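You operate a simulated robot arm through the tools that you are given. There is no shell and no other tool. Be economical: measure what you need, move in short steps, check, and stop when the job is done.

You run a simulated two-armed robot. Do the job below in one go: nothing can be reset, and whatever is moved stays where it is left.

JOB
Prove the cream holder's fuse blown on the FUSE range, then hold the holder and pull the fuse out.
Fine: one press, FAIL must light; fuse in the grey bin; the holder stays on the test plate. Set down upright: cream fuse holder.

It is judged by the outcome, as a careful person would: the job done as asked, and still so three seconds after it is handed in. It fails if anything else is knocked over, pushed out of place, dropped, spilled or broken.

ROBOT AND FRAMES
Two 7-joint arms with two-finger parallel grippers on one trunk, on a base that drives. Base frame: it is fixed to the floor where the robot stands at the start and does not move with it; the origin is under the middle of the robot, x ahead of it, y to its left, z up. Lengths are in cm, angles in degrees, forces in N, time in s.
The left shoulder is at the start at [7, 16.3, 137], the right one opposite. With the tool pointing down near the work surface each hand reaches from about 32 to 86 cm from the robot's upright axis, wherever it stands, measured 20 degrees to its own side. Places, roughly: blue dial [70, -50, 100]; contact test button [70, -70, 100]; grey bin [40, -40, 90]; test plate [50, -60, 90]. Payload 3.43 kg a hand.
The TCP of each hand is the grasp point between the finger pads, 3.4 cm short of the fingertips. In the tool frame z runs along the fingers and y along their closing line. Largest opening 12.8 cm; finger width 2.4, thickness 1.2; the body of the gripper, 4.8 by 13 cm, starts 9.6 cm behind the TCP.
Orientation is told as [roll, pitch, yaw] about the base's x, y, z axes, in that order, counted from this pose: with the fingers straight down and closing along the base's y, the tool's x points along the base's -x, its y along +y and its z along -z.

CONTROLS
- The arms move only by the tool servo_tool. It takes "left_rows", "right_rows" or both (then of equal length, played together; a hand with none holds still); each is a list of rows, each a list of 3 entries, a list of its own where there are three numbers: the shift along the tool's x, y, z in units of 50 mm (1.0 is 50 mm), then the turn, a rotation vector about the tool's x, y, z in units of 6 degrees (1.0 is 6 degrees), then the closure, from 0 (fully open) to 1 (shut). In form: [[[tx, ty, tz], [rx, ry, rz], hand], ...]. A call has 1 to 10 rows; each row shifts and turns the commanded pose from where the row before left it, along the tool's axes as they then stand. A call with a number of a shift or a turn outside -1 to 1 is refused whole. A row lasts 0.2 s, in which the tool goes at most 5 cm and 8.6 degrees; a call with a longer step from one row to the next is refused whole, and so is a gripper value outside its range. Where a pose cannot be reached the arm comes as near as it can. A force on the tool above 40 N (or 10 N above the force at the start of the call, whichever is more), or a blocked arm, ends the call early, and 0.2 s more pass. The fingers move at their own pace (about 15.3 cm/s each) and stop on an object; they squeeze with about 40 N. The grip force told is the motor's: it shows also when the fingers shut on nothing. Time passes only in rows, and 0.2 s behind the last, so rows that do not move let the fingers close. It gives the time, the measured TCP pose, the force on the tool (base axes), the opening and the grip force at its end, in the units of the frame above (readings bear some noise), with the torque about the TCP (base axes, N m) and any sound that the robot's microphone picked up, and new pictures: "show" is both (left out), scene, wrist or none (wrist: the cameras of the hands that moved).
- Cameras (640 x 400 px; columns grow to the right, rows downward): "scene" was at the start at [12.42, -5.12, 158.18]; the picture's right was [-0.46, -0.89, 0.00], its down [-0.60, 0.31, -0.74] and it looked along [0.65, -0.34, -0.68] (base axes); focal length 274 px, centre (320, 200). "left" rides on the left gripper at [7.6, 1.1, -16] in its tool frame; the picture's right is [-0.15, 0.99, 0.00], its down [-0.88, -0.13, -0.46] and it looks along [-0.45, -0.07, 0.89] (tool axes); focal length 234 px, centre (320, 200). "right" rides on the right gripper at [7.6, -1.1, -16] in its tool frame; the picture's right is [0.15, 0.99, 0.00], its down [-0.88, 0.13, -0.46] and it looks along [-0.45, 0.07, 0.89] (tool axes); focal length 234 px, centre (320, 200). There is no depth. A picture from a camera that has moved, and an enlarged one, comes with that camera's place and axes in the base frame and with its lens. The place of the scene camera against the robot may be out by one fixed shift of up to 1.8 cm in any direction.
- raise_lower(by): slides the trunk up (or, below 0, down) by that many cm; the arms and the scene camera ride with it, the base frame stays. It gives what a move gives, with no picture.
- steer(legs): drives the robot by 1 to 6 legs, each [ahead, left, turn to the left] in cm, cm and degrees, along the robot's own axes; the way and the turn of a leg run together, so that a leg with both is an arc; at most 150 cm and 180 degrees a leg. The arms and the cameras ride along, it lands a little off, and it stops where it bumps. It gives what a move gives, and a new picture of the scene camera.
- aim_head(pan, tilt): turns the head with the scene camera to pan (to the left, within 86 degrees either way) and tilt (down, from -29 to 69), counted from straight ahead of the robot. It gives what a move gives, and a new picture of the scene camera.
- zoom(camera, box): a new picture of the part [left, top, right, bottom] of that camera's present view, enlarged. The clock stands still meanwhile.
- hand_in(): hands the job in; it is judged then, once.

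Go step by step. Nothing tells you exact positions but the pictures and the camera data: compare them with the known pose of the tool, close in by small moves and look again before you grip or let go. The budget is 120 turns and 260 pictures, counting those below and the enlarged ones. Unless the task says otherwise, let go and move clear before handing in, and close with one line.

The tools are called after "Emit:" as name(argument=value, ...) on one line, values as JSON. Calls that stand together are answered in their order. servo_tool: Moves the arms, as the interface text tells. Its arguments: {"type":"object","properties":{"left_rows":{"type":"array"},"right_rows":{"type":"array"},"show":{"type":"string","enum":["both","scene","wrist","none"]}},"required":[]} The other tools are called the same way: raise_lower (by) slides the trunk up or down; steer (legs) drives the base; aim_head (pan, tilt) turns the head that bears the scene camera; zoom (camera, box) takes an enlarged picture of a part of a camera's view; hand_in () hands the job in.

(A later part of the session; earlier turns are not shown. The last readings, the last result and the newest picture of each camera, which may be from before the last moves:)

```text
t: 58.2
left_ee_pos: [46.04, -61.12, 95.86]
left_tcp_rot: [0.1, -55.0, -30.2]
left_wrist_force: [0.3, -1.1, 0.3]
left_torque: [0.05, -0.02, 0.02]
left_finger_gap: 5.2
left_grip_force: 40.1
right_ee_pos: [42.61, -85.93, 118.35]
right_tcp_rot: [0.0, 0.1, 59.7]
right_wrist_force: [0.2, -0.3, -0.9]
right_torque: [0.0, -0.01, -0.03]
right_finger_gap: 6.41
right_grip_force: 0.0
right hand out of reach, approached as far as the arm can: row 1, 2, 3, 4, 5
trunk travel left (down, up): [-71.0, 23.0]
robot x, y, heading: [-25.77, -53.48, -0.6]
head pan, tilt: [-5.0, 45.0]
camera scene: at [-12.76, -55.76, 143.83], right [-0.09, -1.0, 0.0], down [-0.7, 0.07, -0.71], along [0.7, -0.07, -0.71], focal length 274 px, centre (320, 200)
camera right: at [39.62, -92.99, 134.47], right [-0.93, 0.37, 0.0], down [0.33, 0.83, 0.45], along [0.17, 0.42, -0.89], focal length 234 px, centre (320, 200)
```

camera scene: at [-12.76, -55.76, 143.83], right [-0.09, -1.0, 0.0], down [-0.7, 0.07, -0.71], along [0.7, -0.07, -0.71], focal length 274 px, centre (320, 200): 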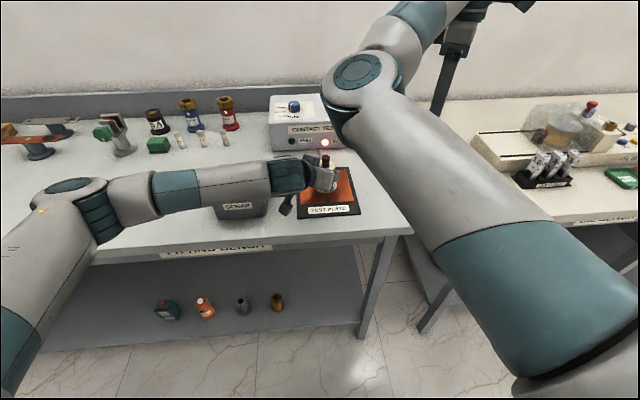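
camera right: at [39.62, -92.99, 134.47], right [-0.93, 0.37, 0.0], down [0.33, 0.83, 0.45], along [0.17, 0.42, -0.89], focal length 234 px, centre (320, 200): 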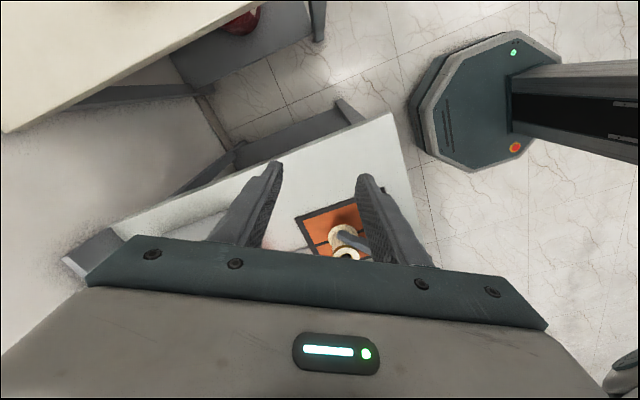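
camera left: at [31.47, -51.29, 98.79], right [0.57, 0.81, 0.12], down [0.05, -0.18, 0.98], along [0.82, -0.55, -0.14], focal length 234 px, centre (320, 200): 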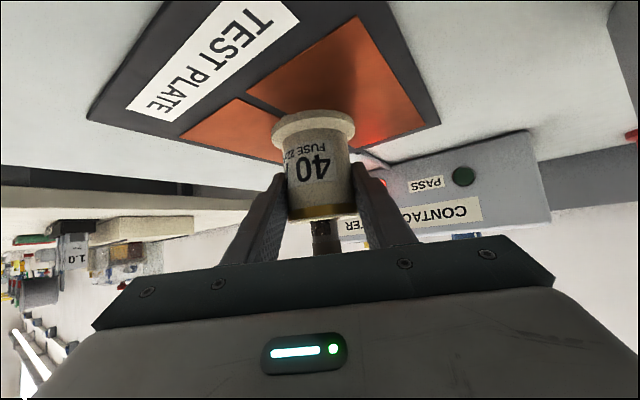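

The right arm seems limited in swinging inward. I'll test whether a lower hand frees it.

Emit:
servo_tool(right_rows=[[[0, 0, 0.7], [0, 0, 0], 0.5], [[0, 0, 0.7], [0, 0, 0], 0.5], [[-0.5, 0.3, 0], [0, 0, 0], 0.5], [[-0.5, 0.3, 0], [0, 0, 0], 0.5], [[0, 0, 0], [0, 0, 0], 0.5]])

```text
t: 59.4
left_ee_pos: [45.89, -61.1, 95.92]
left_tcp_rot: [0.1, -55.0, -30.2]
left_wrist_force: [0.1, -0.9, -1.3]
left_torque: [0.03, -0.04, 0.06]
left_finger_gap: 5.19
left_grip_force: 39.6
right_ee_pos: [45.66, -82.79, 111.17]
right_tcp_rot: [0.1, 0.1, 59.7]
right_wrist_force: [-0.2, 0.9, -0.2]
right_torque: [0.02, 0.04, 0.02]
right_finger_gap: 6.43
right_grip_force: 0.1
right hand out of reach, approached as far as the arm can: row 3, 4
trunk travel left (down, up): [-71.0, 23.0]
robot x, y, heading: [-26.1, -53.55, -0.5]
head pan, tilt: [-5.0, 45.0]
camera scene: at [-12.75, -55.76, 143.84], right [-0.09, -1.0, 0.0], down [-0.7, 0.07, -0.71], along [0.7, -0.07, -0.71], focal length 274 px, centre (320, 200)
camera right: at [42.72, -89.93, 127.4], right [-0.93, 0.37, 0.0], down [0.33, 0.83, 0.45], along [0.17, 0.42, -0.89], focal length 234 px, centre (320, 200)
```

scene: 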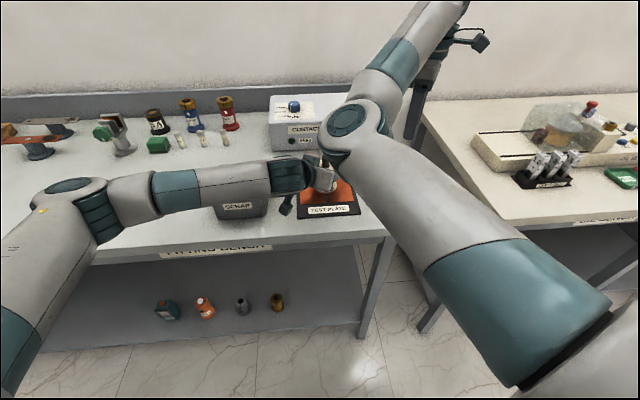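
right: 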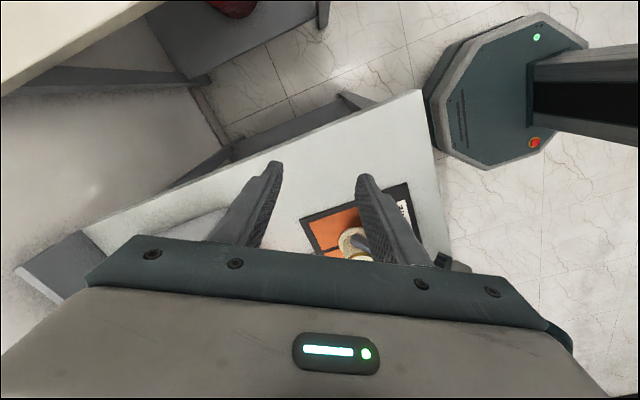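

The right elbow is on the inside, close to the left arm. I'll rise a bit and tilt the right hand as a mirror of the left pose, so its elbow swings outward.

Emit:
servo_tool(right_rows=[[[0.6, 0, -0.7], [0, 0, 0], 0.5], [[0.6, 0, -0.7], [0, 0, 0], 0.5], [[0, 0, 0], [0, -1, 0], 0.5], [[0, 0, 0], [0, -1, 0], 0.5], [[0, 0, 0], [0, -1, 0], 0.5], [[0, 0, 0], [0, -1, 0], 0.5], [[0, 0, 0], [0, -1, 0], 0.5], [[0, 0, 0], [0, -1, 0], 0.5], [[0, 0, 0], [0, 0, 0], 0.5]])

```text
t: 61.4
left_ee_pos: [45.82, -61.14, 95.87]
left_tcp_rot: [0.1, -55.0, -30.2]
left_wrist_force: [0.5, -0.4, -0.6]
left_torque: [0.06, 0.0, 0.03]
left_finger_gap: 5.18
left_grip_force: 40.0
right_ee_pos: [42.74, -87.83, 118.32]
right_tcp_rot: [0.0, -36.0, 59.6]
right_wrist_force: [0.6, -0.3, -0.6]
right_torque: [0.03, 0.01, -0.01]
right_finger_gap: 6.39
right_grip_force: 0.0
trunk travel left (down, up): [-71.0, 23.0]
robot x, y, heading: [-25.94, -53.6, -0.5]
head pan, tilt: [-5.0, 45.0]
camera scene: at [-12.73, -55.72, 143.83], right [-0.09, -1.0, 0.0], down [-0.7, 0.07, -0.71], along [0.7, -0.07, -0.71], focal length 274 px, centre (320, 200)
camera right: at [35.72, -101.99, 126.98], right [-0.91, 0.4, -0.09], down [0.11, 0.45, 0.89], along [0.39, 0.8, -0.46], focal length 234 px, centre (320, 200)
```

scene: 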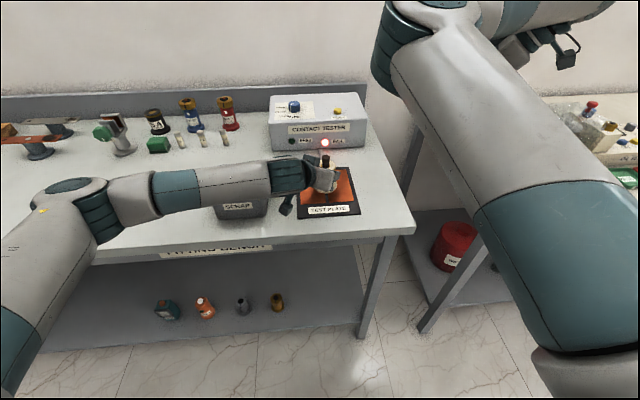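
right: 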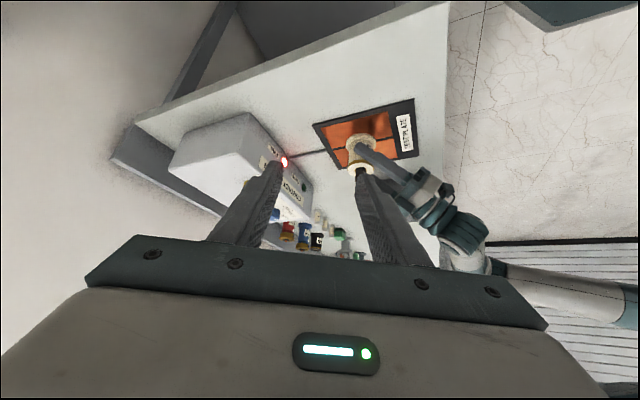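

That's working, as the elbow moves up and out. I'll tilt further and shift inward.

Emit:
servo_tool(right_rows=[[[0, 0, 0], [0, -1, 0], 0.5], [[0, 0, 0], [0, -1, 0], 0.5], [[0, 0, 0], [0, -1, 0], 0.5], [[0, 0, 0], [0, -1, 0], 0.5], [[0, 0, 0], [0, 0, 0], 0.5]])

```text
t: 62.6
left_ee_pos: [45.89, -61.09, 95.95]
left_tcp_rot: [0.1, -55.1, -30.1]
left_wrist_force: [-0.2, -0.4, 0.7]
left_torque: [0.05, -0.04, -0.05]
left_finger_gap: 5.17
left_grip_force: 39.7
right_ee_pos: [42.69, -88.12, 118.27]
right_tcp_rot: [-0.1, -59.9, 59.8]
right_wrist_force: [0.2, 0.2, 0.8]
right_torque: [0.01, 0.04, -0.03]
right_finger_gap: 6.37
right_grip_force: 0.1
trunk travel left (down, up): [-71.0, 23.0]
robot x, y, heading: [-25.75, -53.48, -0.2]
head pan, tilt: [-5.0, 45.0]
camera scene: at [-12.73, -55.72, 143.83], right [-0.09, -1.0, 0.0], down [-0.7, 0.07, -0.71], along [0.7, -0.07, -0.71], focal length 274 px, centre (320, 200)
camera right: at [34.67, -103.79, 119.92], right [-0.89, 0.44, -0.13], down [-0.09, 0.11, 0.99], along [0.44, 0.89, -0.05], focal length 234 px, centre (320, 200)
```

scene: 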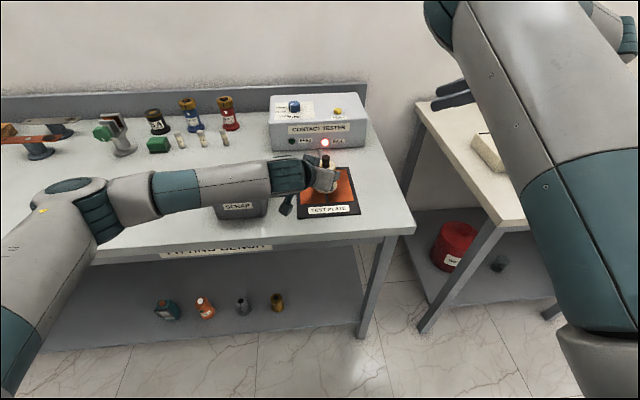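
right: 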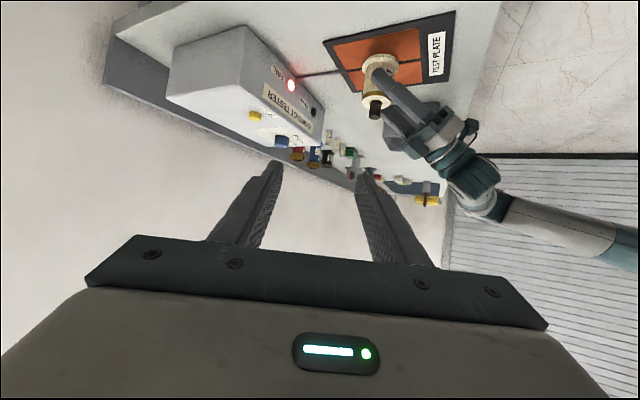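

The right elbow is now clear of the left arm. I'll advance the right hand towards the fuse, staying high.

Emit:
servo_tool(right_rows=[[[-0.137, 0.53, 0.67], [0, 0, 0], 0.5], [[-0.137, 0.53, 0.67], [0, 0, 0], 0.5], [[-0.137, 0.53, 0.67], [0, 0, 0], 0.5], [[-0.137, 0.53, 0.67], [0, 0, 0], 0.5], [[0, 0, 0], [0, 0, 0], 0.5]])

```text
t: 63.8
left_ee_pos: [45.95, -61.08, 95.93]
left_tcp_rot: [0.0, -55.0, -30.2]
left_wrist_force: [0.3, -1.5, 0.6]
left_torque: [-0.03, -0.06, -0.05]
left_finger_gap: 5.18
left_grip_force: 40.1
right_ee_pos: [40.06, -71.67, 113.8]
right_tcp_rot: [0.5, -59.8, 59.0]
right_wrist_force: [-0.6, -0.5, -0.3]
right_torque: [-0.01, -0.05, 0.02]
right_finger_gap: 6.39
right_grip_force: 0.1
trunk travel left (down, up): [-71.0, 23.0]
robot x, y, heading: [-25.86, -53.58, -0.8]
head pan, tilt: [-5.0, 45.0]
camera scene: at [-12.69, -55.82, 143.83], right [-0.09, -1.0, 0.0], down [-0.7, 0.07, -0.71], along [0.7, -0.07, -0.71], focal length 274 px, centre (320, 200)
camera right: at [31.95, -87.43, 115.43], right [-0.89, 0.44, -0.12], down [-0.09, 0.11, 0.99], along [0.45, 0.89, -0.06], focal length 234 px, centre (320, 200)
```

scene: 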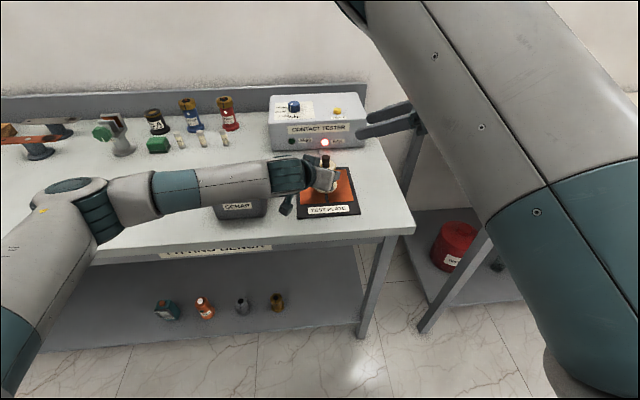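
right: 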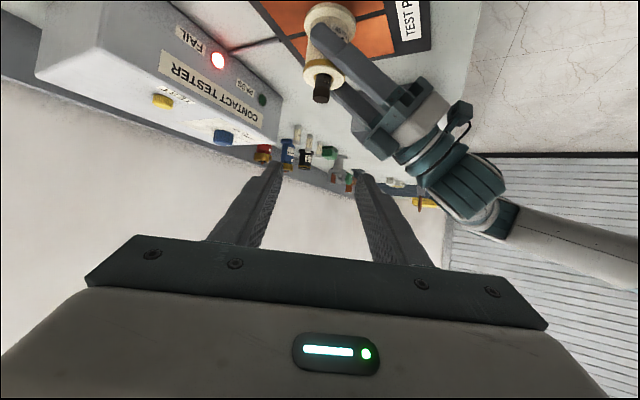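

Reached. I'll reduce the right tilt to 40° and line up behind the fuse along the finger direction.

Emit:
servo_tool(right_rows=[[[0, 0, 0], [0, 0.84, 0], 0.5], [[0, 0, 0], [0, 0.84, 0], 0.5], [[0, 0, 0], [0, 0.83, 0], 0.5], [[0, 0, 0], [0, 0.83, 0], 0.5], [[0, 0, 0], [0, 0, 0], 0.5]], show="none")

Emit:
zoom(camera="right", box=[200, 0, 480, 200])

```text
t: 65.2
left_ee_pos: [45.84, -61.2, 95.89]
left_tcp_rot: [0.1, -55.0, -30.1]
left_wrist_force: [-0.9, 0.5, -0.1]
left_torque: [-0.02, 0.02, -0.06]
left_finger_gap: 5.17
left_grip_force: 40.3
right_ee_pos: [39.09, -73.26, 108.55]
right_tcp_rot: [6.4, -37.6, 53.8]
right_wrist_force: [0.4, -0.1, 0.6]
right_torque: [-0.01, -0.01, 0.0]
right_finger_gap: 6.38
right_grip_force: 0.0
trunk travel left (down, up): [-71.0, 23.0]
robot x, y, heading: [-25.58, -53.65, -0.4]
head pan, tilt: [-5.0, 45.0]
stopped in row 5 (right hand): the arm was blocked; the commanded pose is now the measured one
```

```text
2.00 times, centred on (340, 100) of right
camera zoom: at [32.12, -87.51, 116.52], right [-0.9, 0.43, 0.0], down [0.18, 0.38, 0.91], along [0.39, 0.82, -0.42], focal length 468 px, centre (280, 400)
```

zoom: 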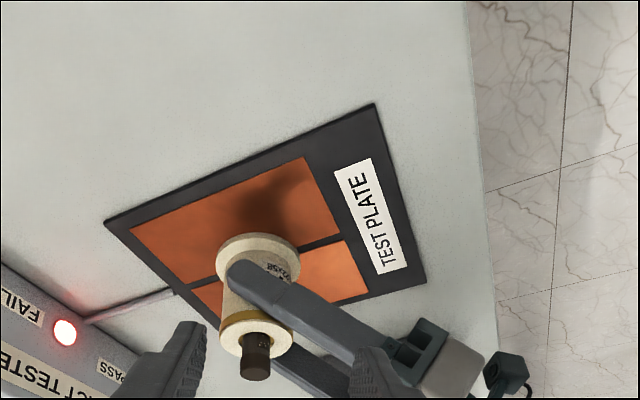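

The right arm reported being blocked. I'll look at the whole arm before doing anything else.

Emit:
aim_head(pan=-40, tilt=25)

Emit:
zoom(camera="left", box=[0, 0, 640, 400])

```text
t: 66.2
left_ee_pos: [45.89, -61.06, 95.87]
left_tcp_rot: [0.1, -55.0, -30.3]
left_wrist_force: [-1.3, 0.5, 0.3]
left_torque: [0.06, 0.02, 0.01]
left_finger_gap: 5.17
left_grip_force: 40.0
right_ee_pos: [39.23, -73.2, 108.54]
right_tcp_rot: [6.4, -37.6, 53.9]
right_wrist_force: [0.2, -0.4, -0.2]
right_torque: [0.01, 0.01, 0.01]
right_finger_gap: 6.39
right_grip_force: 0.0
trunk travel left (down, up): [-71.0, 23.0]
robot x, y, heading: [-25.89, -53.59, -0.2]
head pan, tilt: [-40.0, 25.0]
camera scene: at [-13.84, -60.94, 146.89], right [-0.65, -0.76, 0.0], down [-0.32, 0.27, -0.91], along [0.69, -0.59, -0.42], focal length 274 px, centre (320, 200)
```

scene: 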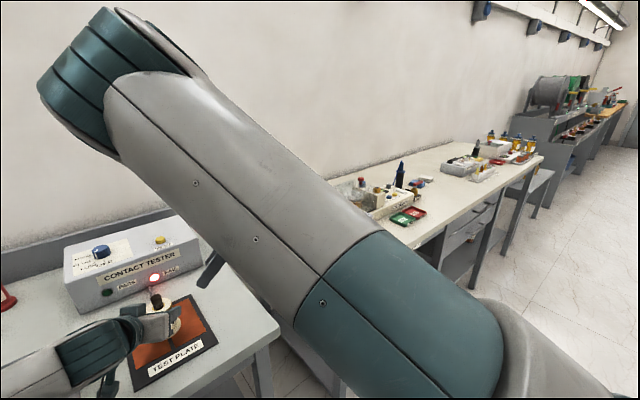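

```text
1.00 times, centred on (320, 200) of left
camera zoom: at [31.45, -51.28, 98.79], right [0.57, 0.81, 0.12], down [0.05, -0.18, 0.98], along [0.82, -0.55, -0.14], focal length 234 px, centre (320, 200)
```

zoom: 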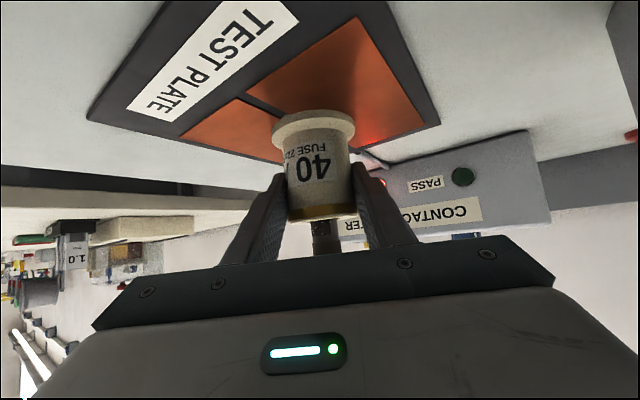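

The right elbow is now up and clear, and the hand orientation is nearly what I want. I'll move slowly to the pre-grip point from here.

Emit:
aim_head(pan=-5, tilt=42)

Emit:
servo_tool(right_rows=[[[-0.17, 0, 0.05], [0, 0, 0], 0.5], [[-0.2, 0, 0.1], [0, 0, 0], 0.5], [[-0.2, 0, 0.12], [0, 0, 0], 0.5], [[-0.2, 0, 0.14], [0, 0, 0], 0.5], [[-0.2, 0, 0.14], [0, 0, 0], 0.5], [[-0.2, 0, 0.14], [0, 0, 0], 0.5], [[-0.2, 0, 0.14], [0, 0, 0], 0.5], [[0, 0, 0], [0, 0, 0], 0.5]])

```text
t: 67.2
left_ee_pos: [45.89, -61.01, 95.87]
left_tcp_rot: [0.1, -55.1, -30.2]
left_wrist_force: [-0.3, 0.8, -0.1]
left_torque: [0.07, -0.02, 0.05]
left_finger_gap: 5.18
left_grip_force: 39.9
right_ee_pos: [39.04, -73.15, 108.66]
right_tcp_rot: [6.3, -37.5, 53.9]
right_wrist_force: [0.1, -0.6, 0.3]
right_torque: [0.0, 0.04, 0.01]
right_finger_gap: 6.4
right_grip_force: 0.1
trunk travel left (down, up): [-71.0, 23.0]
robot x, y, heading: [-25.65, -53.42, -0.5]
head pan, tilt: [-5.0, 42.0]
camera scene: at [-12.53, -55.77, 144.27], right [-0.09, -1.0, 0.0], down [-0.67, 0.06, -0.74], along [0.74, -0.07, -0.67], focal length 274 px, centre (320, 200)
```

scene: 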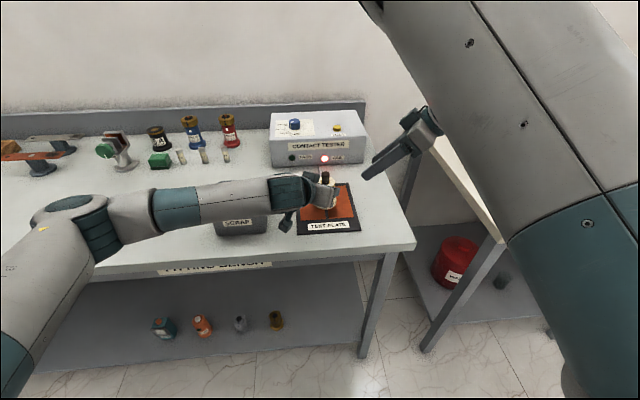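

```text
t: 69.0
left_ee_pos: [45.96, -61.09, 95.91]
left_tcp_rot: [0.1, -55.1, -30.2]
left_wrist_force: [0.3, 0.7, -0.2]
left_torque: [0.02, 0.0, 0.0]
left_finger_gap: 5.19
left_grip_force: 39.7
right_ee_pos: [43.53, -68.09, 108.13]
right_tcp_rot: [8.2, -37.3, 51.4]
right_wrist_force: [-0.3, 0.6, 0.1]
right_torque: [0.0, 0.01, -0.06]
right_finger_gap: 6.4
right_grip_force: 0.0
right hand out of reach, approached as far as the arm can: row 7
trunk travel left (down, up): [-71.0, 23.0]
robot x, y, heading: [-25.68, -53.36, -0.8]
head pan, tilt: [-5.0, 42.0]
camera scene: at [-12.53, -55.77, 144.27], right [-0.09, -1.0, 0.0], down [-0.67, 0.06, -0.74], along [0.74, -0.07, -0.67], focal length 274 px, centre (320, 200)
camera right: at [36.33, -82.41, 116.2], right [-0.89, 0.45, 0.02], down [0.21, 0.36, 0.91], along [0.4, 0.81, -0.42], focal length 234 px, centre (320, 200)
```

scene: 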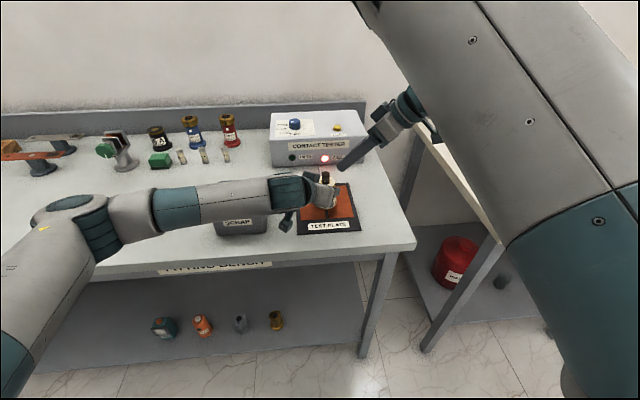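
right: 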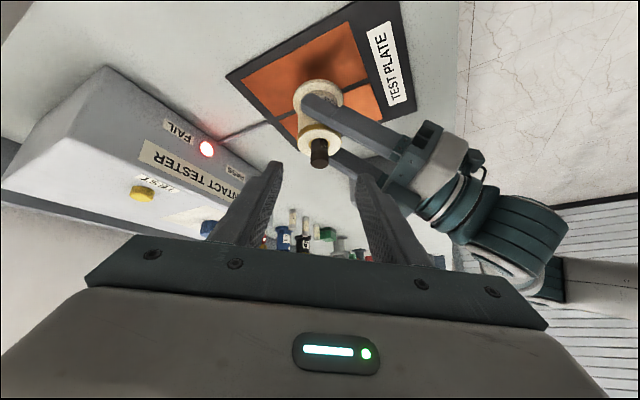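

The fuse is centred between the right fingers. I'll level the closing line and tilt a touch more to ease the arm.

Emit:
servo_tool(right_rows=[[[0, 0, 0], [0, -0.4, -0.45], 0.5], [[0, 0, 0], [0, -0.4, -0.45], 0.5], [[0, 0, 0], [0, -0.4, -0.45], 0.5], [[0, 0, 0], [0, -0.4, -0.4], 0.5], [[0, 0, 0], [0, 0, 0], 0.5]], show="wrist")

```text
t: 70.2
left_ee_pos: [45.94, -61.01, 96.02]
left_tcp_rot: [0.2, -54.9, -30.1]
left_wrist_force: [-0.3, 0.4, 0.0]
left_torque: [0.05, -0.02, 0.03]
left_finger_gap: 5.19
left_grip_force: 39.4
right_ee_pos: [43.54, -66.64, 109.61]
right_tcp_rot: [-3.2, -47.6, 68.2]
right_wrist_force: [-0.1, -0.2, 0.3]
right_torque: [0.01, 0.01, 0.0]
right_finger_gap: 6.38
right_grip_force: 0.0
trunk travel left (down, up): [-71.0, 23.0]
robot x, y, heading: [-26.08, -53.59, -0.5]
head pan, tilt: [-5.0, 42.0]
camera right: at [37.36, -82.39, 114.93], right [-0.94, 0.32, -0.15], down [-0.05, 0.3, 0.95], along [0.34, 0.9, -0.27], focal length 234 px, centre (320, 200)
```

right: 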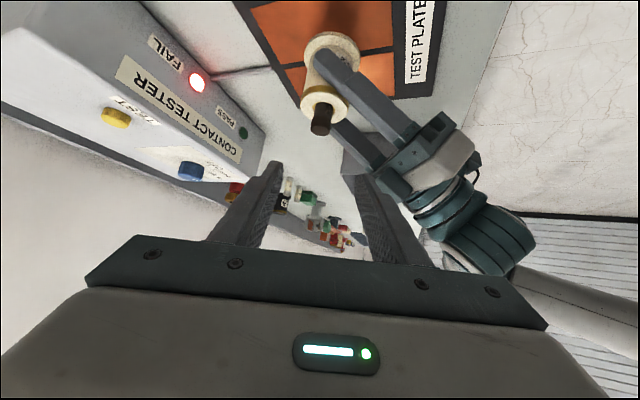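

From the newer views the body top is at about 98 and the cap at about 101. I'll narrow the right opening and approach most of the way.

Emit:
servo_tool(right_rows=[[[0.08, 0.01, 0.3], [0, 0, 0], 0.6], [[0.08, 0.01, 0.3], [0, 0, 0], 0.6], [[0.08, 0.01, 0.3], [0, 0, 0], 0.6], [[0.08, 0.01, 0.3], [0, 0, 0], 0.6], [[0, 0, 0], [0, 0, 0], 0.6]])

Emit:
zoom(camera="scene", box=[270, 100, 450, 240])

Emit:
zoom(camera="right", box=[230, 40, 410, 260])

```text
t: 71.4
left_ee_pos: [45.89, -61.13, 95.97]
left_tcp_rot: [0.0, -55.0, -30.2]
left_wrist_force: [0.3, 0.8, -0.5]
left_torque: [-0.07, -0.02, 0.07]
left_finger_gap: 5.19
left_grip_force: 40.2
right_ee_pos: [45.18, -63.89, 104.22]
right_tcp_rot: [-3.2, -47.4, 68.2]
right_wrist_force: [-0.2, -0.5, -0.2]
right_torque: [0.04, 0.02, 0.03]
right_finger_gap: 5.12
right_grip_force: 0.1
right hand out of reach, approached as far as the arm can: row 4
trunk travel left (down, up): [-71.0, 23.0]
robot x, y, heading: [-25.88, -53.51, -0.4]
head pan, tilt: [-5.0, 42.0]
camera scene: at [-12.53, -55.79, 144.27], right [-0.09, -1.0, 0.0], down [-0.67, 0.06, -0.74], along [0.74, -0.07, -0.67], focal length 274 px, centre (320, 200)
camera right: at [39.01, -79.78, 109.63], right [-0.94, 0.31, -0.14], down [-0.05, 0.3, 0.95], along [0.34, 0.9, -0.27], focal length 234 px, centre (320, 200)
```

scene: 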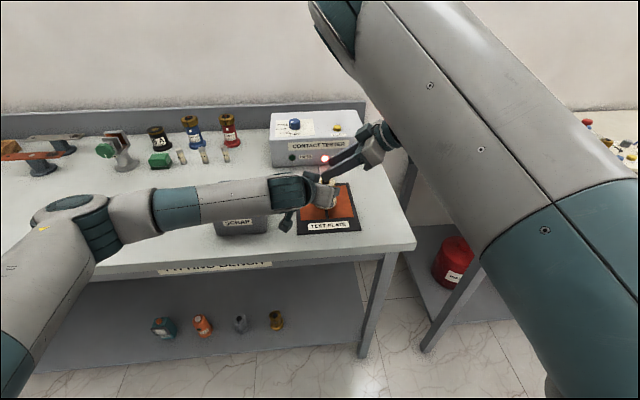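
right: 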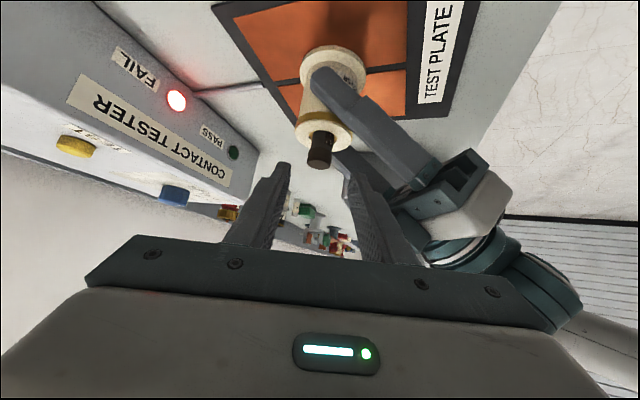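

```text
2.86 times, centred on (360, 170) of scene
camera zoom: at [-12.53, -55.79, 144.27], right [-0.09, -1.0, 0.0], down [-0.67, 0.06, -0.74], along [0.74, -0.07, -0.67], focal length 782 px, centre (206, 286)
```

zoom: 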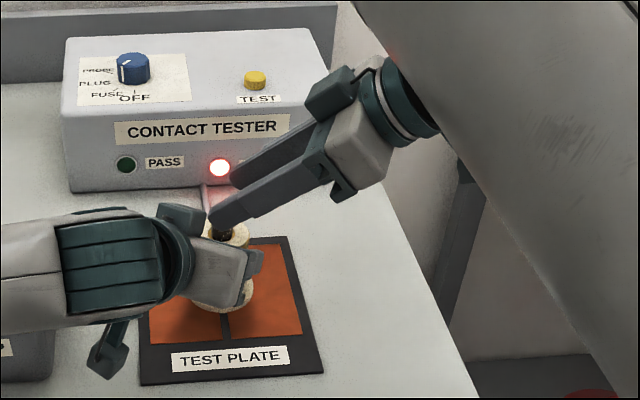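

```text
1.82 times, centred on (320, 150) of right
camera zoom: at [39.01, -79.78, 109.63], right [-0.94, 0.31, -0.14], down [-0.05, 0.3, 0.95], along [0.34, 0.9, -0.27], focal length 426 px, centre (320, 291)
```

zoom: 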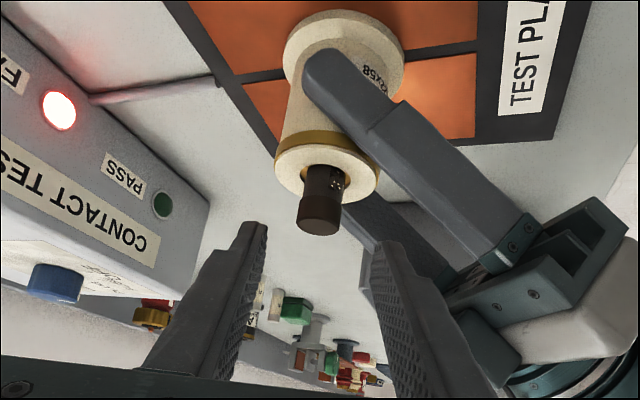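

The fuse is centred between the right fingers. I'll advance the last 3 cm slowly.

Emit:
servo_tool(right_rows=[[[0.05, 0, 0.16], [0, 0, 0], 0.6], [[0.05, 0, 0.16], [0, 0, 0], 0.6], [[0.04, 0, 0.16], [0, 0, 0], 0.6], [[0.04, 0, 0.16], [0, 0, 0], 0.6], [[0, 0, 0], [0, 0, 0], 0.6]], show="none")

Emit:
zoom(camera="right", box=[230, 80, 410, 260])

Emit:
zoom(camera="left", box=[220, 100, 420, 270])

Emit:
zoom(camera="scene", box=[300, 140, 380, 220])

```text
t: 72.6
left_ee_pos: [45.96, -61.0, 95.92]
left_tcp_rot: [0.1, -55.0, -30.2]
left_wrist_force: [0.9, -0.7, 0.4]
left_torque: [0.02, 0.01, -0.01]
left_finger_gap: 5.2
left_grip_force: 39.9
right_ee_pos: [46.44, -63.28, 101.4]
right_tcp_rot: [-3.1, -47.5, 68.1]
right_wrist_force: [-0.6, 0.4, -0.3]
right_torque: [-0.01, -0.01, 0.01]
right_finger_gap: 5.14
right_grip_force: 0.1
right hand out of reach, approached as far as the arm can: row 2, 4
trunk travel left (down, up): [-71.0, 23.0]
robot x, y, heading: [-26.12, -53.67, -0.3]
head pan, tilt: [-5.0, 42.0]
```

```text
2.22 times, centred on (320, 170) of right
camera zoom: at [40.26, -79.01, 106.8], right [-0.94, 0.31, -0.14], down [-0.04, 0.3, 0.95], along [0.34, 0.9, -0.27], focal length 520 px, centre (320, 267)
```

zoom: 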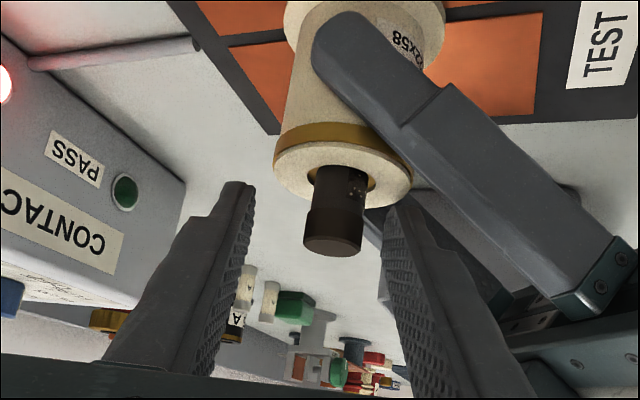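

```text
2.35 times, centred on (320, 185) of left
camera zoom: at [31.46, -51.29, 98.79], right [0.57, 0.81, 0.12], down [0.05, -0.18, 0.98], along [0.82, -0.55, -0.14], focal length 551 px, centre (320, 235)
```

zoom: 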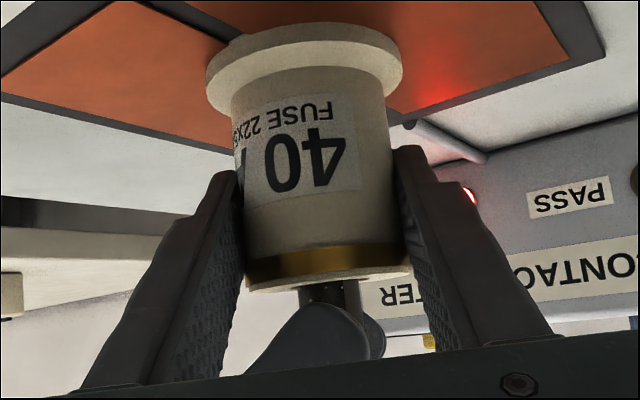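

```text
5.00 times, centred on (340, 180) of scene
camera zoom: at [-12.53, -55.77, 144.27], right [-0.09, -1.0, 0.0], down [-0.67, 0.06, -0.74], along [0.74, -0.07, -0.67], focal length 1369 px, centre (220, 300)
```

zoom: 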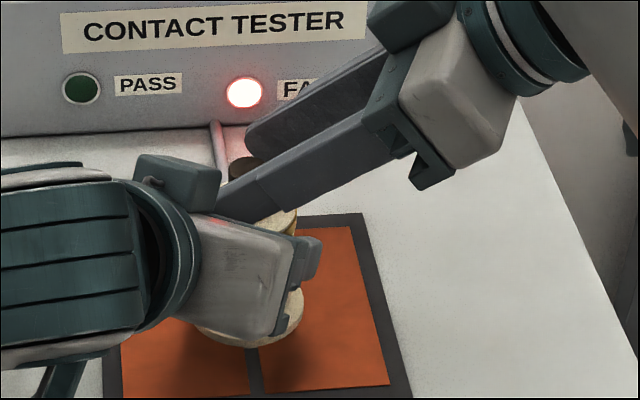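

The fuse sits slightly towards one right finger. I'll shift the right hand about 0.8 cm sideways.

Emit:
servo_tool(right_rows=[[[-0.02, 0.08, 0.02], [0, 0, 0], 0.6], [[-0.02, 0.08, 0.03], [0, 0, 0], 0.6], [[0, 0.04, 0.03], [0, 0, 0], 0.6], [[0, 0, 0], [0, 0, 0], 0.6]], show="none")

Emit:
zoom(camera="right", box=[230, 80, 410, 260])

Emit:
zoom(camera="left", box=[220, 100, 420, 270])

```text
t: 73.6
left_ee_pos: [45.95, -61.11, 95.93]
left_tcp_rot: [0.2, -55.1, -30.3]
left_wrist_force: [-1.0, 0.2, -0.2]
left_torque: [0.03, 0.0, 0.07]
left_finger_gap: 5.17
left_grip_force: 40.5
right_ee_pos: [46.22, -63.39, 101.31]
right_tcp_rot: [-3.1, -47.5, 67.9]
right_wrist_force: [0.0, 0.1, -0.3]
right_torque: [0.0, -0.04, 0.02]
right_finger_gap: 5.1
right_grip_force: 0.0
right hand out of reach, approached as far as the arm can: row 1, 2
trunk travel left (down, up): [-71.0, 23.0]
robot x, y, heading: [-25.89, -53.65, -0.3]
head pan, tilt: [-5.0, 42.0]
```

```text
2.22 times, centred on (320, 170) of right
camera zoom: at [40.09, -79.12, 106.68], right [-0.94, 0.31, -0.14], down [-0.04, 0.3, 0.95], along [0.34, 0.9, -0.27], focal length 520 px, centre (320, 267)
```

zoom: 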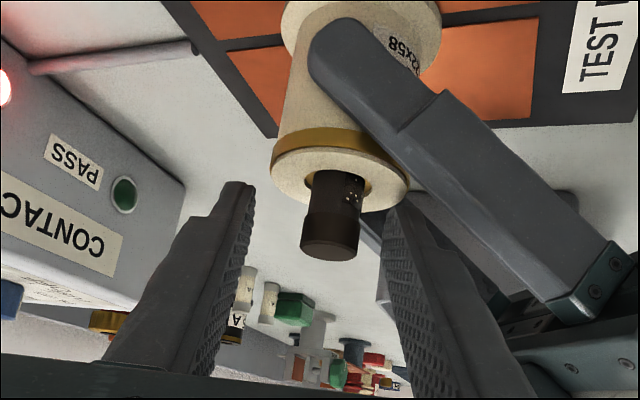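

```text
2.35 times, centred on (320, 185) of left
camera zoom: at [31.46, -51.29, 98.79], right [0.57, 0.81, 0.12], down [0.05, -0.18, 0.98], along [0.82, -0.55, -0.14], focal length 551 px, centre (320, 235)
```

zoom: 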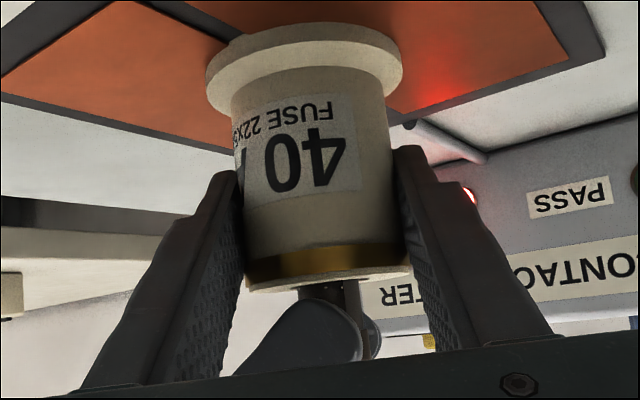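

The fingers cover the cap, with a lateral offset of only about 3 mm. I'll close gently and watch the forces.

Emit:
servo_tool(right_rows=[[[0, 0, 0], [0, 0, 0], 0.65], [[0, 0, 0], [0, 0, 0], 0.7], [[0, 0, 0], [0, 0, 0], 0.75], [[0, 0, 0], [0, 0, 0], 0.8]], show="none")

Emit:
zoom(camera="right", box=[230, 80, 410, 260])

```text
t: 74.6
left_ee_pos: [45.94, -61.12, 95.98]
left_tcp_rot: [0.1, -55.1, -30.2]
left_wrist_force: [1.9, 0.0, -0.3]
left_torque: [0.06, 0.02, 0.02]
left_finger_gap: 5.16
left_grip_force: 40.2
right_ee_pos: [46.3, -63.29, 101.25]
right_tcp_rot: [-3.1, -47.5, 68.0]
right_wrist_force: [-1.7, 1.4, 0.6]
right_torque: [0.01, 0.06, 0.06]
right_finger_gap: 2.69
right_grip_force: 1.1
trunk travel left (down, up): [-71.0, 23.0]
robot x, y, heading: [-26.08, -54.11, -0.3]
head pan, tilt: [-5.0, 42.0]
```

```text
2.22 times, centred on (320, 170) of right
camera zoom: at [40.09, -79.1, 106.67], right [-0.94, 0.31, -0.14], down [-0.04, 0.3, 0.95], along [0.34, 0.9, -0.27], focal length 520 px, centre (320, 267)
```

zoom: 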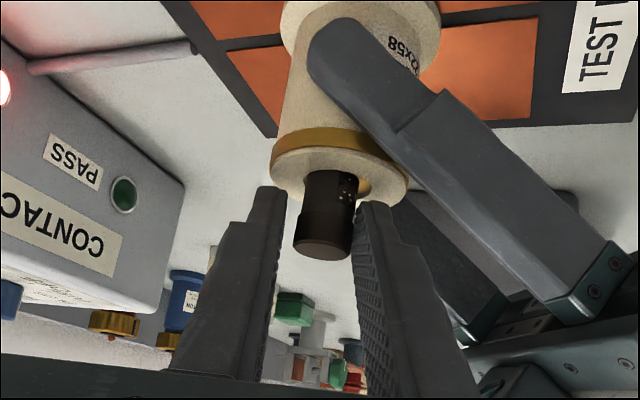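

Contact begins. I'll close fully to grip.

Emit:
servo_tool(right_rows=[[[0, 0, 0], [0, 0, 0], 0.84], [[0, 0, 0], [0, 0, 0], 0.9], [[0, 0, 0], [0, 0, 0], 1], [[0, 0, 0], [0, 0, 0], 1]], show="none")

Emit:
zoom(camera="right", box=[230, 80, 410, 260])

Emit:
zoom(camera="left", box=[220, 100, 420, 270])

```text
t: 75.6
left_ee_pos: [46.02, -61.13, 95.86]
left_tcp_rot: [0.1, -55.1, -30.0]
left_wrist_force: [25.5, -10.9, -5.6]
left_torque: [-0.06, -0.03, 0.02]
left_finger_gap: 5.2
left_grip_force: 40.3
right_ee_pos: [46.11, -63.13, 101.2]
right_tcp_rot: [-2.8, -47.6, 68.0]
right_wrist_force: [-27.0, 10.5, 6.8]
right_torque: [0.78, 1.48, 0.47]
right_finger_gap: 2.1
right_grip_force: 40.2
trunk travel left (down, up): [-71.0, 23.0]
robot x, y, heading: [-25.68, -53.57, -0.3]
head pan, tilt: [-5.0, 42.0]
```

```text
2.22 times, centred on (320, 170) of right
camera zoom: at [40.06, -79.0, 106.6], right [-0.94, 0.31, -0.14], down [-0.04, 0.3, 0.95], along [0.34, 0.9, -0.27], focal length 520 px, centre (320, 267)
```

zoom: 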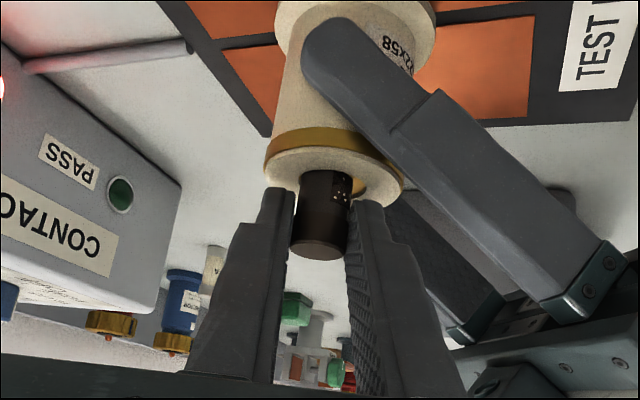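

```text
2.35 times, centred on (320, 185) of left
camera zoom: at [31.53, -51.27, 98.78], right [0.57, 0.81, 0.12], down [0.05, -0.18, 0.98], along [0.82, -0.55, -0.14], focal length 551 px, centre (320, 235)
```

zoom: 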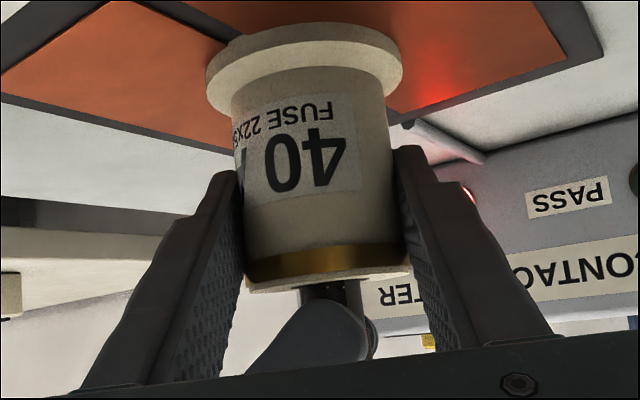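

The fuse is gripped but with about 29 N of side load, so I'll ease the right hand sideways to relax it.

Emit:
servo_tool(right_rows=[[[0, 0.04, 0], [0, 0, 0], 1], [[0, 0.04, 0], [0, 0, 0], 1], [[0, 0, 0], [0, 0, 0], 1]], show="none")

```text
t: 76.4
left_ee_pos: [46.12, -61.09, 95.95]
left_tcp_rot: [0.0, -55.1, -30.2]
left_wrist_force: [23.7, -13.8, -2.6]
left_torque: [0.0, -0.05, -0.01]
left_finger_gap: 5.18
left_grip_force: 40.3
right_ee_pos: [46.19, -63.26, 101.32]
right_tcp_rot: [-2.9, -47.6, 68.1]
right_wrist_force: [-24.7, 13.7, 1.6]
right_torque: [0.83, 1.3, 0.47]
right_finger_gap: 2.13
right_grip_force: 40.0
right hand out of reach, approached as far as the arm can: row 1
trunk travel left (down, up): [-71.0, 23.0]
robot x, y, heading: [-26.14, -53.39, -0.3]
head pan, tilt: [-5.0, 42.0]
```

The right arm is at its limit, so I'll let the left hand yield by 2 mm instead to relieve the side load.

Emit:
servo_tool(left_rows=[[[-0.012, 0, 0.017], [0, 0, 0], 0.8], [[-0.012, 0, 0.017], [0, 0, 0], 0.8], [[0, 0, 0], [0, 0, 0], 0.8]], show="none")

```text
t: 77.2
left_ee_pos: [46.17, -61.25, 95.96]
left_tcp_rot: [-0.1, -55.1, -30.2]
left_wrist_force: [9.4, -8.0, 1.1]
left_torque: [-0.14, -0.18, -0.07]
left_finger_gap: 5.17
left_grip_force: 39.9
right_ee_pos: [46.22, -63.34, 101.26]
right_tcp_rot: [-3.1, -47.4, 67.9]
right_wrist_force: [-9.2, 7.7, -3.4]
right_torque: [0.48, 0.69, 0.23]
right_finger_gap: 2.12
right_grip_force: 39.8
trunk travel left (down, up): [-71.0, 23.0]
robot x, y, heading: [-25.82, -53.75, -0.3]
head pan, tilt: [-5.0, 42.0]
```

The side load is down to about 12 N. Now I'll pull the fuse straight up, slowly.

Emit:
servo_tool(right_rows=[[[-0.03, 0, -0.027], [0, 0, 0], 1], [[-0.03, 0, -0.027], [0, 0, 0], 1], [[-0.03, 0, -0.027], [0, 0, 0], 1], [[-0.03, 0, -0.027], [0, 0, 0], 1], [[0, 0, 0], [0, 0, 0], 1]], show="none")

Emit:
zoom(camera="right", box=[230, 80, 410, 260])

Emit:
zoom(camera="left", box=[220, 100, 420, 270])

```text
t: 78.4
left_ee_pos: [46.18, -61.38, 95.9]
left_tcp_rot: [0.0, -55.1, -30.2]
left_wrist_force: [7.3, -8.4, 3.1]
left_torque: [-0.07, -0.18, -0.01]
left_finger_gap: 5.18
left_grip_force: 40.1
right_ee_pos: [46.21, -63.35, 102.1]
right_tcp_rot: [-3.1, -47.4, 68.1]
right_wrist_force: [-6.3, 9.8, -2.8]
right_torque: [0.52, 0.46, 0.15]
right_finger_gap: 2.07
right_grip_force: 39.7
trunk travel left (down, up): [-71.0, 23.0]
robot x, y, heading: [-25.65, -53.74, -0.5]
head pan, tilt: [-5.0, 42.0]
```

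```text
2.22 times, centred on (320, 170) of right
camera zoom: at [39.98, -79.2, 107.48], right [-0.94, 0.31, -0.14], down [-0.04, 0.3, 0.95], along [0.34, 0.9, -0.27], focal length 520 px, centre (320, 267)
```

zoom: 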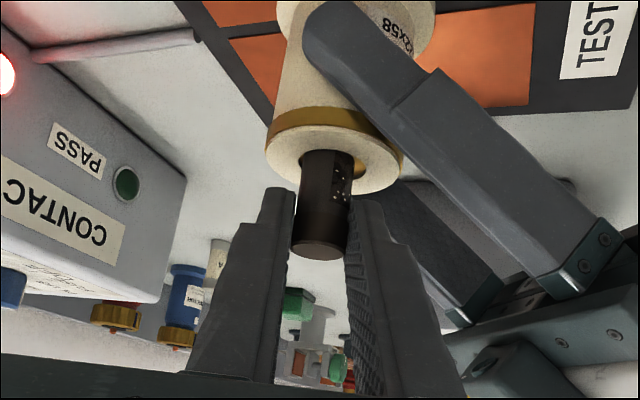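

```text
2.35 times, centred on (320, 185) of left
camera zoom: at [31.66, -51.43, 98.79], right [0.57, 0.81, 0.12], down [0.05, -0.18, 0.98], along [0.82, -0.55, -0.14], focal length 551 px, centre (320, 235)
```

zoom: 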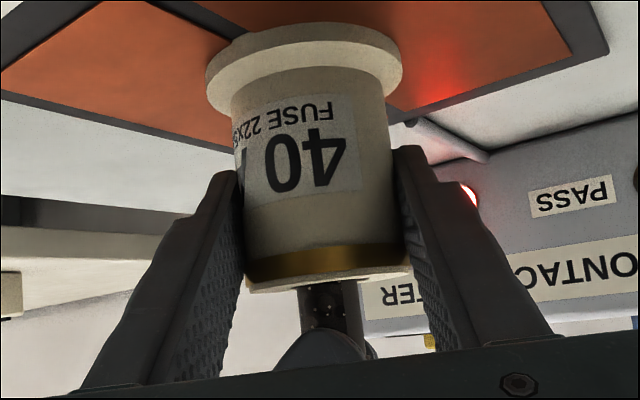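

The fuse is sliding out, so I'll keep pulling.

Emit:
servo_tool(right_rows=[[[-0.06, 0, -0.055], [0, 0, 0], 1], [[-0.06, 0, -0.055], [0, 0, 0], 1], [[-0.06, 0, -0.055], [0, 0, 0], 1], [[-0.06, 0, -0.055], [0, 0, 0], 1], [[-0.06, 0, -0.055], [0, 0, 0], 1], [[0, 0, 0], [0, 0, 0], 1]], show="none")

Emit:
zoom(camera="right", box=[230, 60, 410, 260])

```text
t: 79.8
left_ee_pos: [46.15, -61.31, 95.94]
left_tcp_rot: [0.0, -55.0, -30.3]
left_wrist_force: [7.6, -14.6, 4.5]
left_torque: [0.19, 0.05, -0.12]
left_finger_gap: 5.17
left_grip_force: 40.5
right_ee_pos: [46.13, -63.39, 103.99]
right_tcp_rot: [-3.2, -47.6, 68.1]
right_wrist_force: [-7.1, 14.7, -6.3]
right_torque: [0.84, 0.57, 0.24]
right_finger_gap: 2.08
right_grip_force: 40.0
right hand out of reach, approached as far as the arm can: row 3
trunk travel left (down, up): [-71.0, 23.0]
robot x, y, heading: [-25.82, -53.72, -0.6]
head pan, tilt: [-5.0, 42.0]
```

```text
2.00 times, centred on (320, 160) of right
camera zoom: at [39.98, -79.26, 109.47], right [-0.94, 0.31, -0.14], down [-0.04, 0.3, 0.95], along [0.34, 0.9, -0.27], focal length 468 px, centre (320, 280)
```

zoom: 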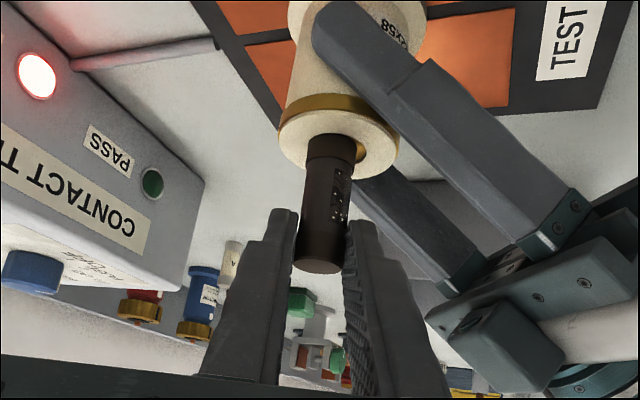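

More than half is out. I'll keep pulling, easing the side load a little with the left hand.

Emit:
servo_tool(left_rows=[[[-0.009, -0.026, 0.012], [0, 0, 0], 0.8], [[0, 0, 0], [0, 0, 0], 0.8], [[0, 0, 0], [0, 0, 0], 0.8], [[0, 0, 0], [0, 0, 0], 0.8], [[0, 0, 0], [0, 0, 0], 0.8], [[0, 0, 0], [0, 0, 0], 0.8]], right_rows=[[[0, 0, 0], [0, 0, 0], 1], [[-0.06, 0, -0.055], [0, 0, 0], 1], [[-0.06, 0, -0.055], [0, 0, 0], 1], [[-0.06, 0, -0.055], [0, 0, 0], 1], [[-0.06, 0, -0.055], [0, 0, 0], 1], [[-0.06, 0, -0.055], [0, 0, 0], 1]], show="none")

Emit:
zoom(camera="right", box=[230, 40, 410, 260])

```text
t: 81.2
left_ee_pos: [46.12, -61.29, 95.91]
left_tcp_rot: [0.2, -55.1, -30.1]
left_wrist_force: [0.7, 1.4, 5.5]
left_torque: [-0.1, -0.24, 0.13]
left_finger_gap: 5.19
left_grip_force: 40.5
right_ee_pos: [46.15, -63.51, 106.08]
right_tcp_rot: [-3.1, -47.5, 68.0]
right_wrist_force: [1.0, 0.5, -0.8]
right_torque: [-0.02, -0.01, -0.02]
right_finger_gap: 2.07
right_grip_force: 39.5
trunk travel left (down, up): [-71.0, 23.0]
robot x, y, heading: [-26.24, -53.68, -0.2]
head pan, tilt: [-5.0, 42.0]
```

```text
1.82 times, centred on (320, 150) of right
camera zoom: at [39.87, -79.42, 111.48], right [-0.94, 0.32, -0.14], down [-0.04, 0.3, 0.95], along [0.34, 0.9, -0.27], focal length 426 px, centre (320, 291)
```

zoom: 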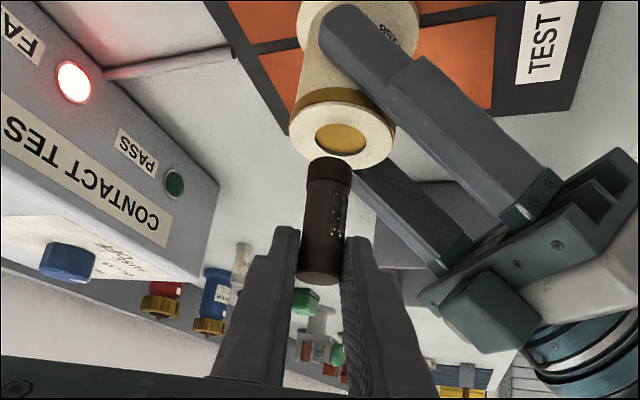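

The fuse is free. I'll lift it well clear, then release the holder with the left hand and back out along its fingers.

Emit:
servo_tool(right_rows=[[[-0.2, 0, -0.18], [0, 0, 0], 1], [[-0.35, 0, -0.32], [0, 0, 0], 1], [[-0.35, 0, -0.32], [0, 0, 0], 1], [[-0.2, -0.3, -0.4], [0, 0, 0], 1], [[0, 0, 0], [0, 0, 0], 1]])

Emit:
zoom(camera="left", box=[220, 80, 420, 270])

```text
t: 82.4
left_ee_pos: [46.0, -61.37, 95.8]
left_tcp_rot: [0.0, -55.1, -30.1]
left_wrist_force: [0.2, 1.0, 3.5]
left_torque: [-0.05, -0.17, 0.07]
left_finger_gap: 5.17
left_grip_force: 40.3
right_ee_pos: [46.87, -65.87, 114.35]
right_tcp_rot: [-2.0, -48.4, 65.8]
right_wrist_force: [-0.7, -0.5, -0.6]
right_torque: [-0.02, 0.0, -0.01]
right_finger_gap: 2.07
right_grip_force: 40.4
trunk travel left (down, up): [-71.0, 23.0]
robot x, y, heading: [-25.84, -53.43, -0.6]
head pan, tilt: [-5.0, 42.0]
camera scene: at [-12.57, -55.73, 144.27], right [-0.09, -1.0, 0.0], down [-0.67, 0.06, -0.74], along [0.74, -0.07, -0.67], focal length 274 px, centre (320, 200)
camera right: at [40.41, -81.68, 119.41], right [-0.93, 0.34, -0.13], down [-0.03, 0.29, 0.96], along [0.36, 0.9, -0.26], focal length 234 px, centre (320, 200)
```

scene: 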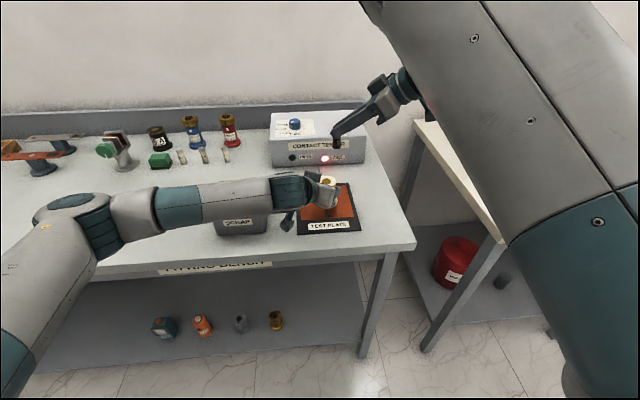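
right: 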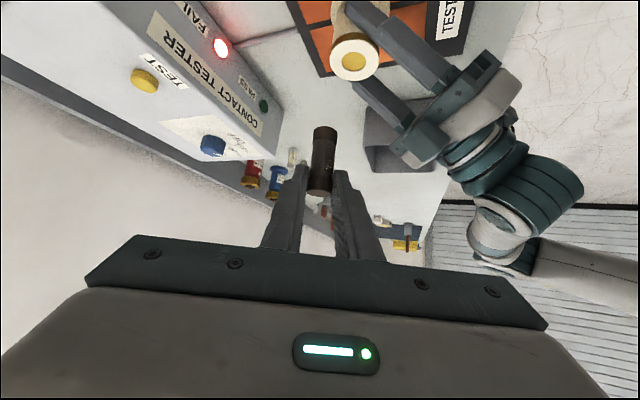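

```text
2.11 times, centred on (320, 175) of left
camera zoom: at [31.59, -51.55, 98.78], right [0.57, 0.81, 0.12], down [0.05, -0.18, 0.98], along [0.82, -0.55, -0.14], focal length 493 px, centre (320, 253)
```

zoom: 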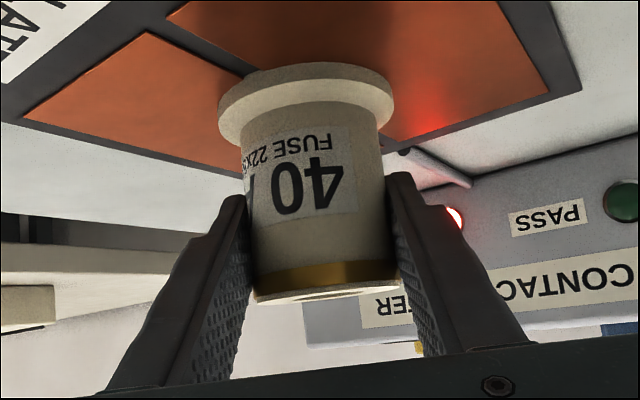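

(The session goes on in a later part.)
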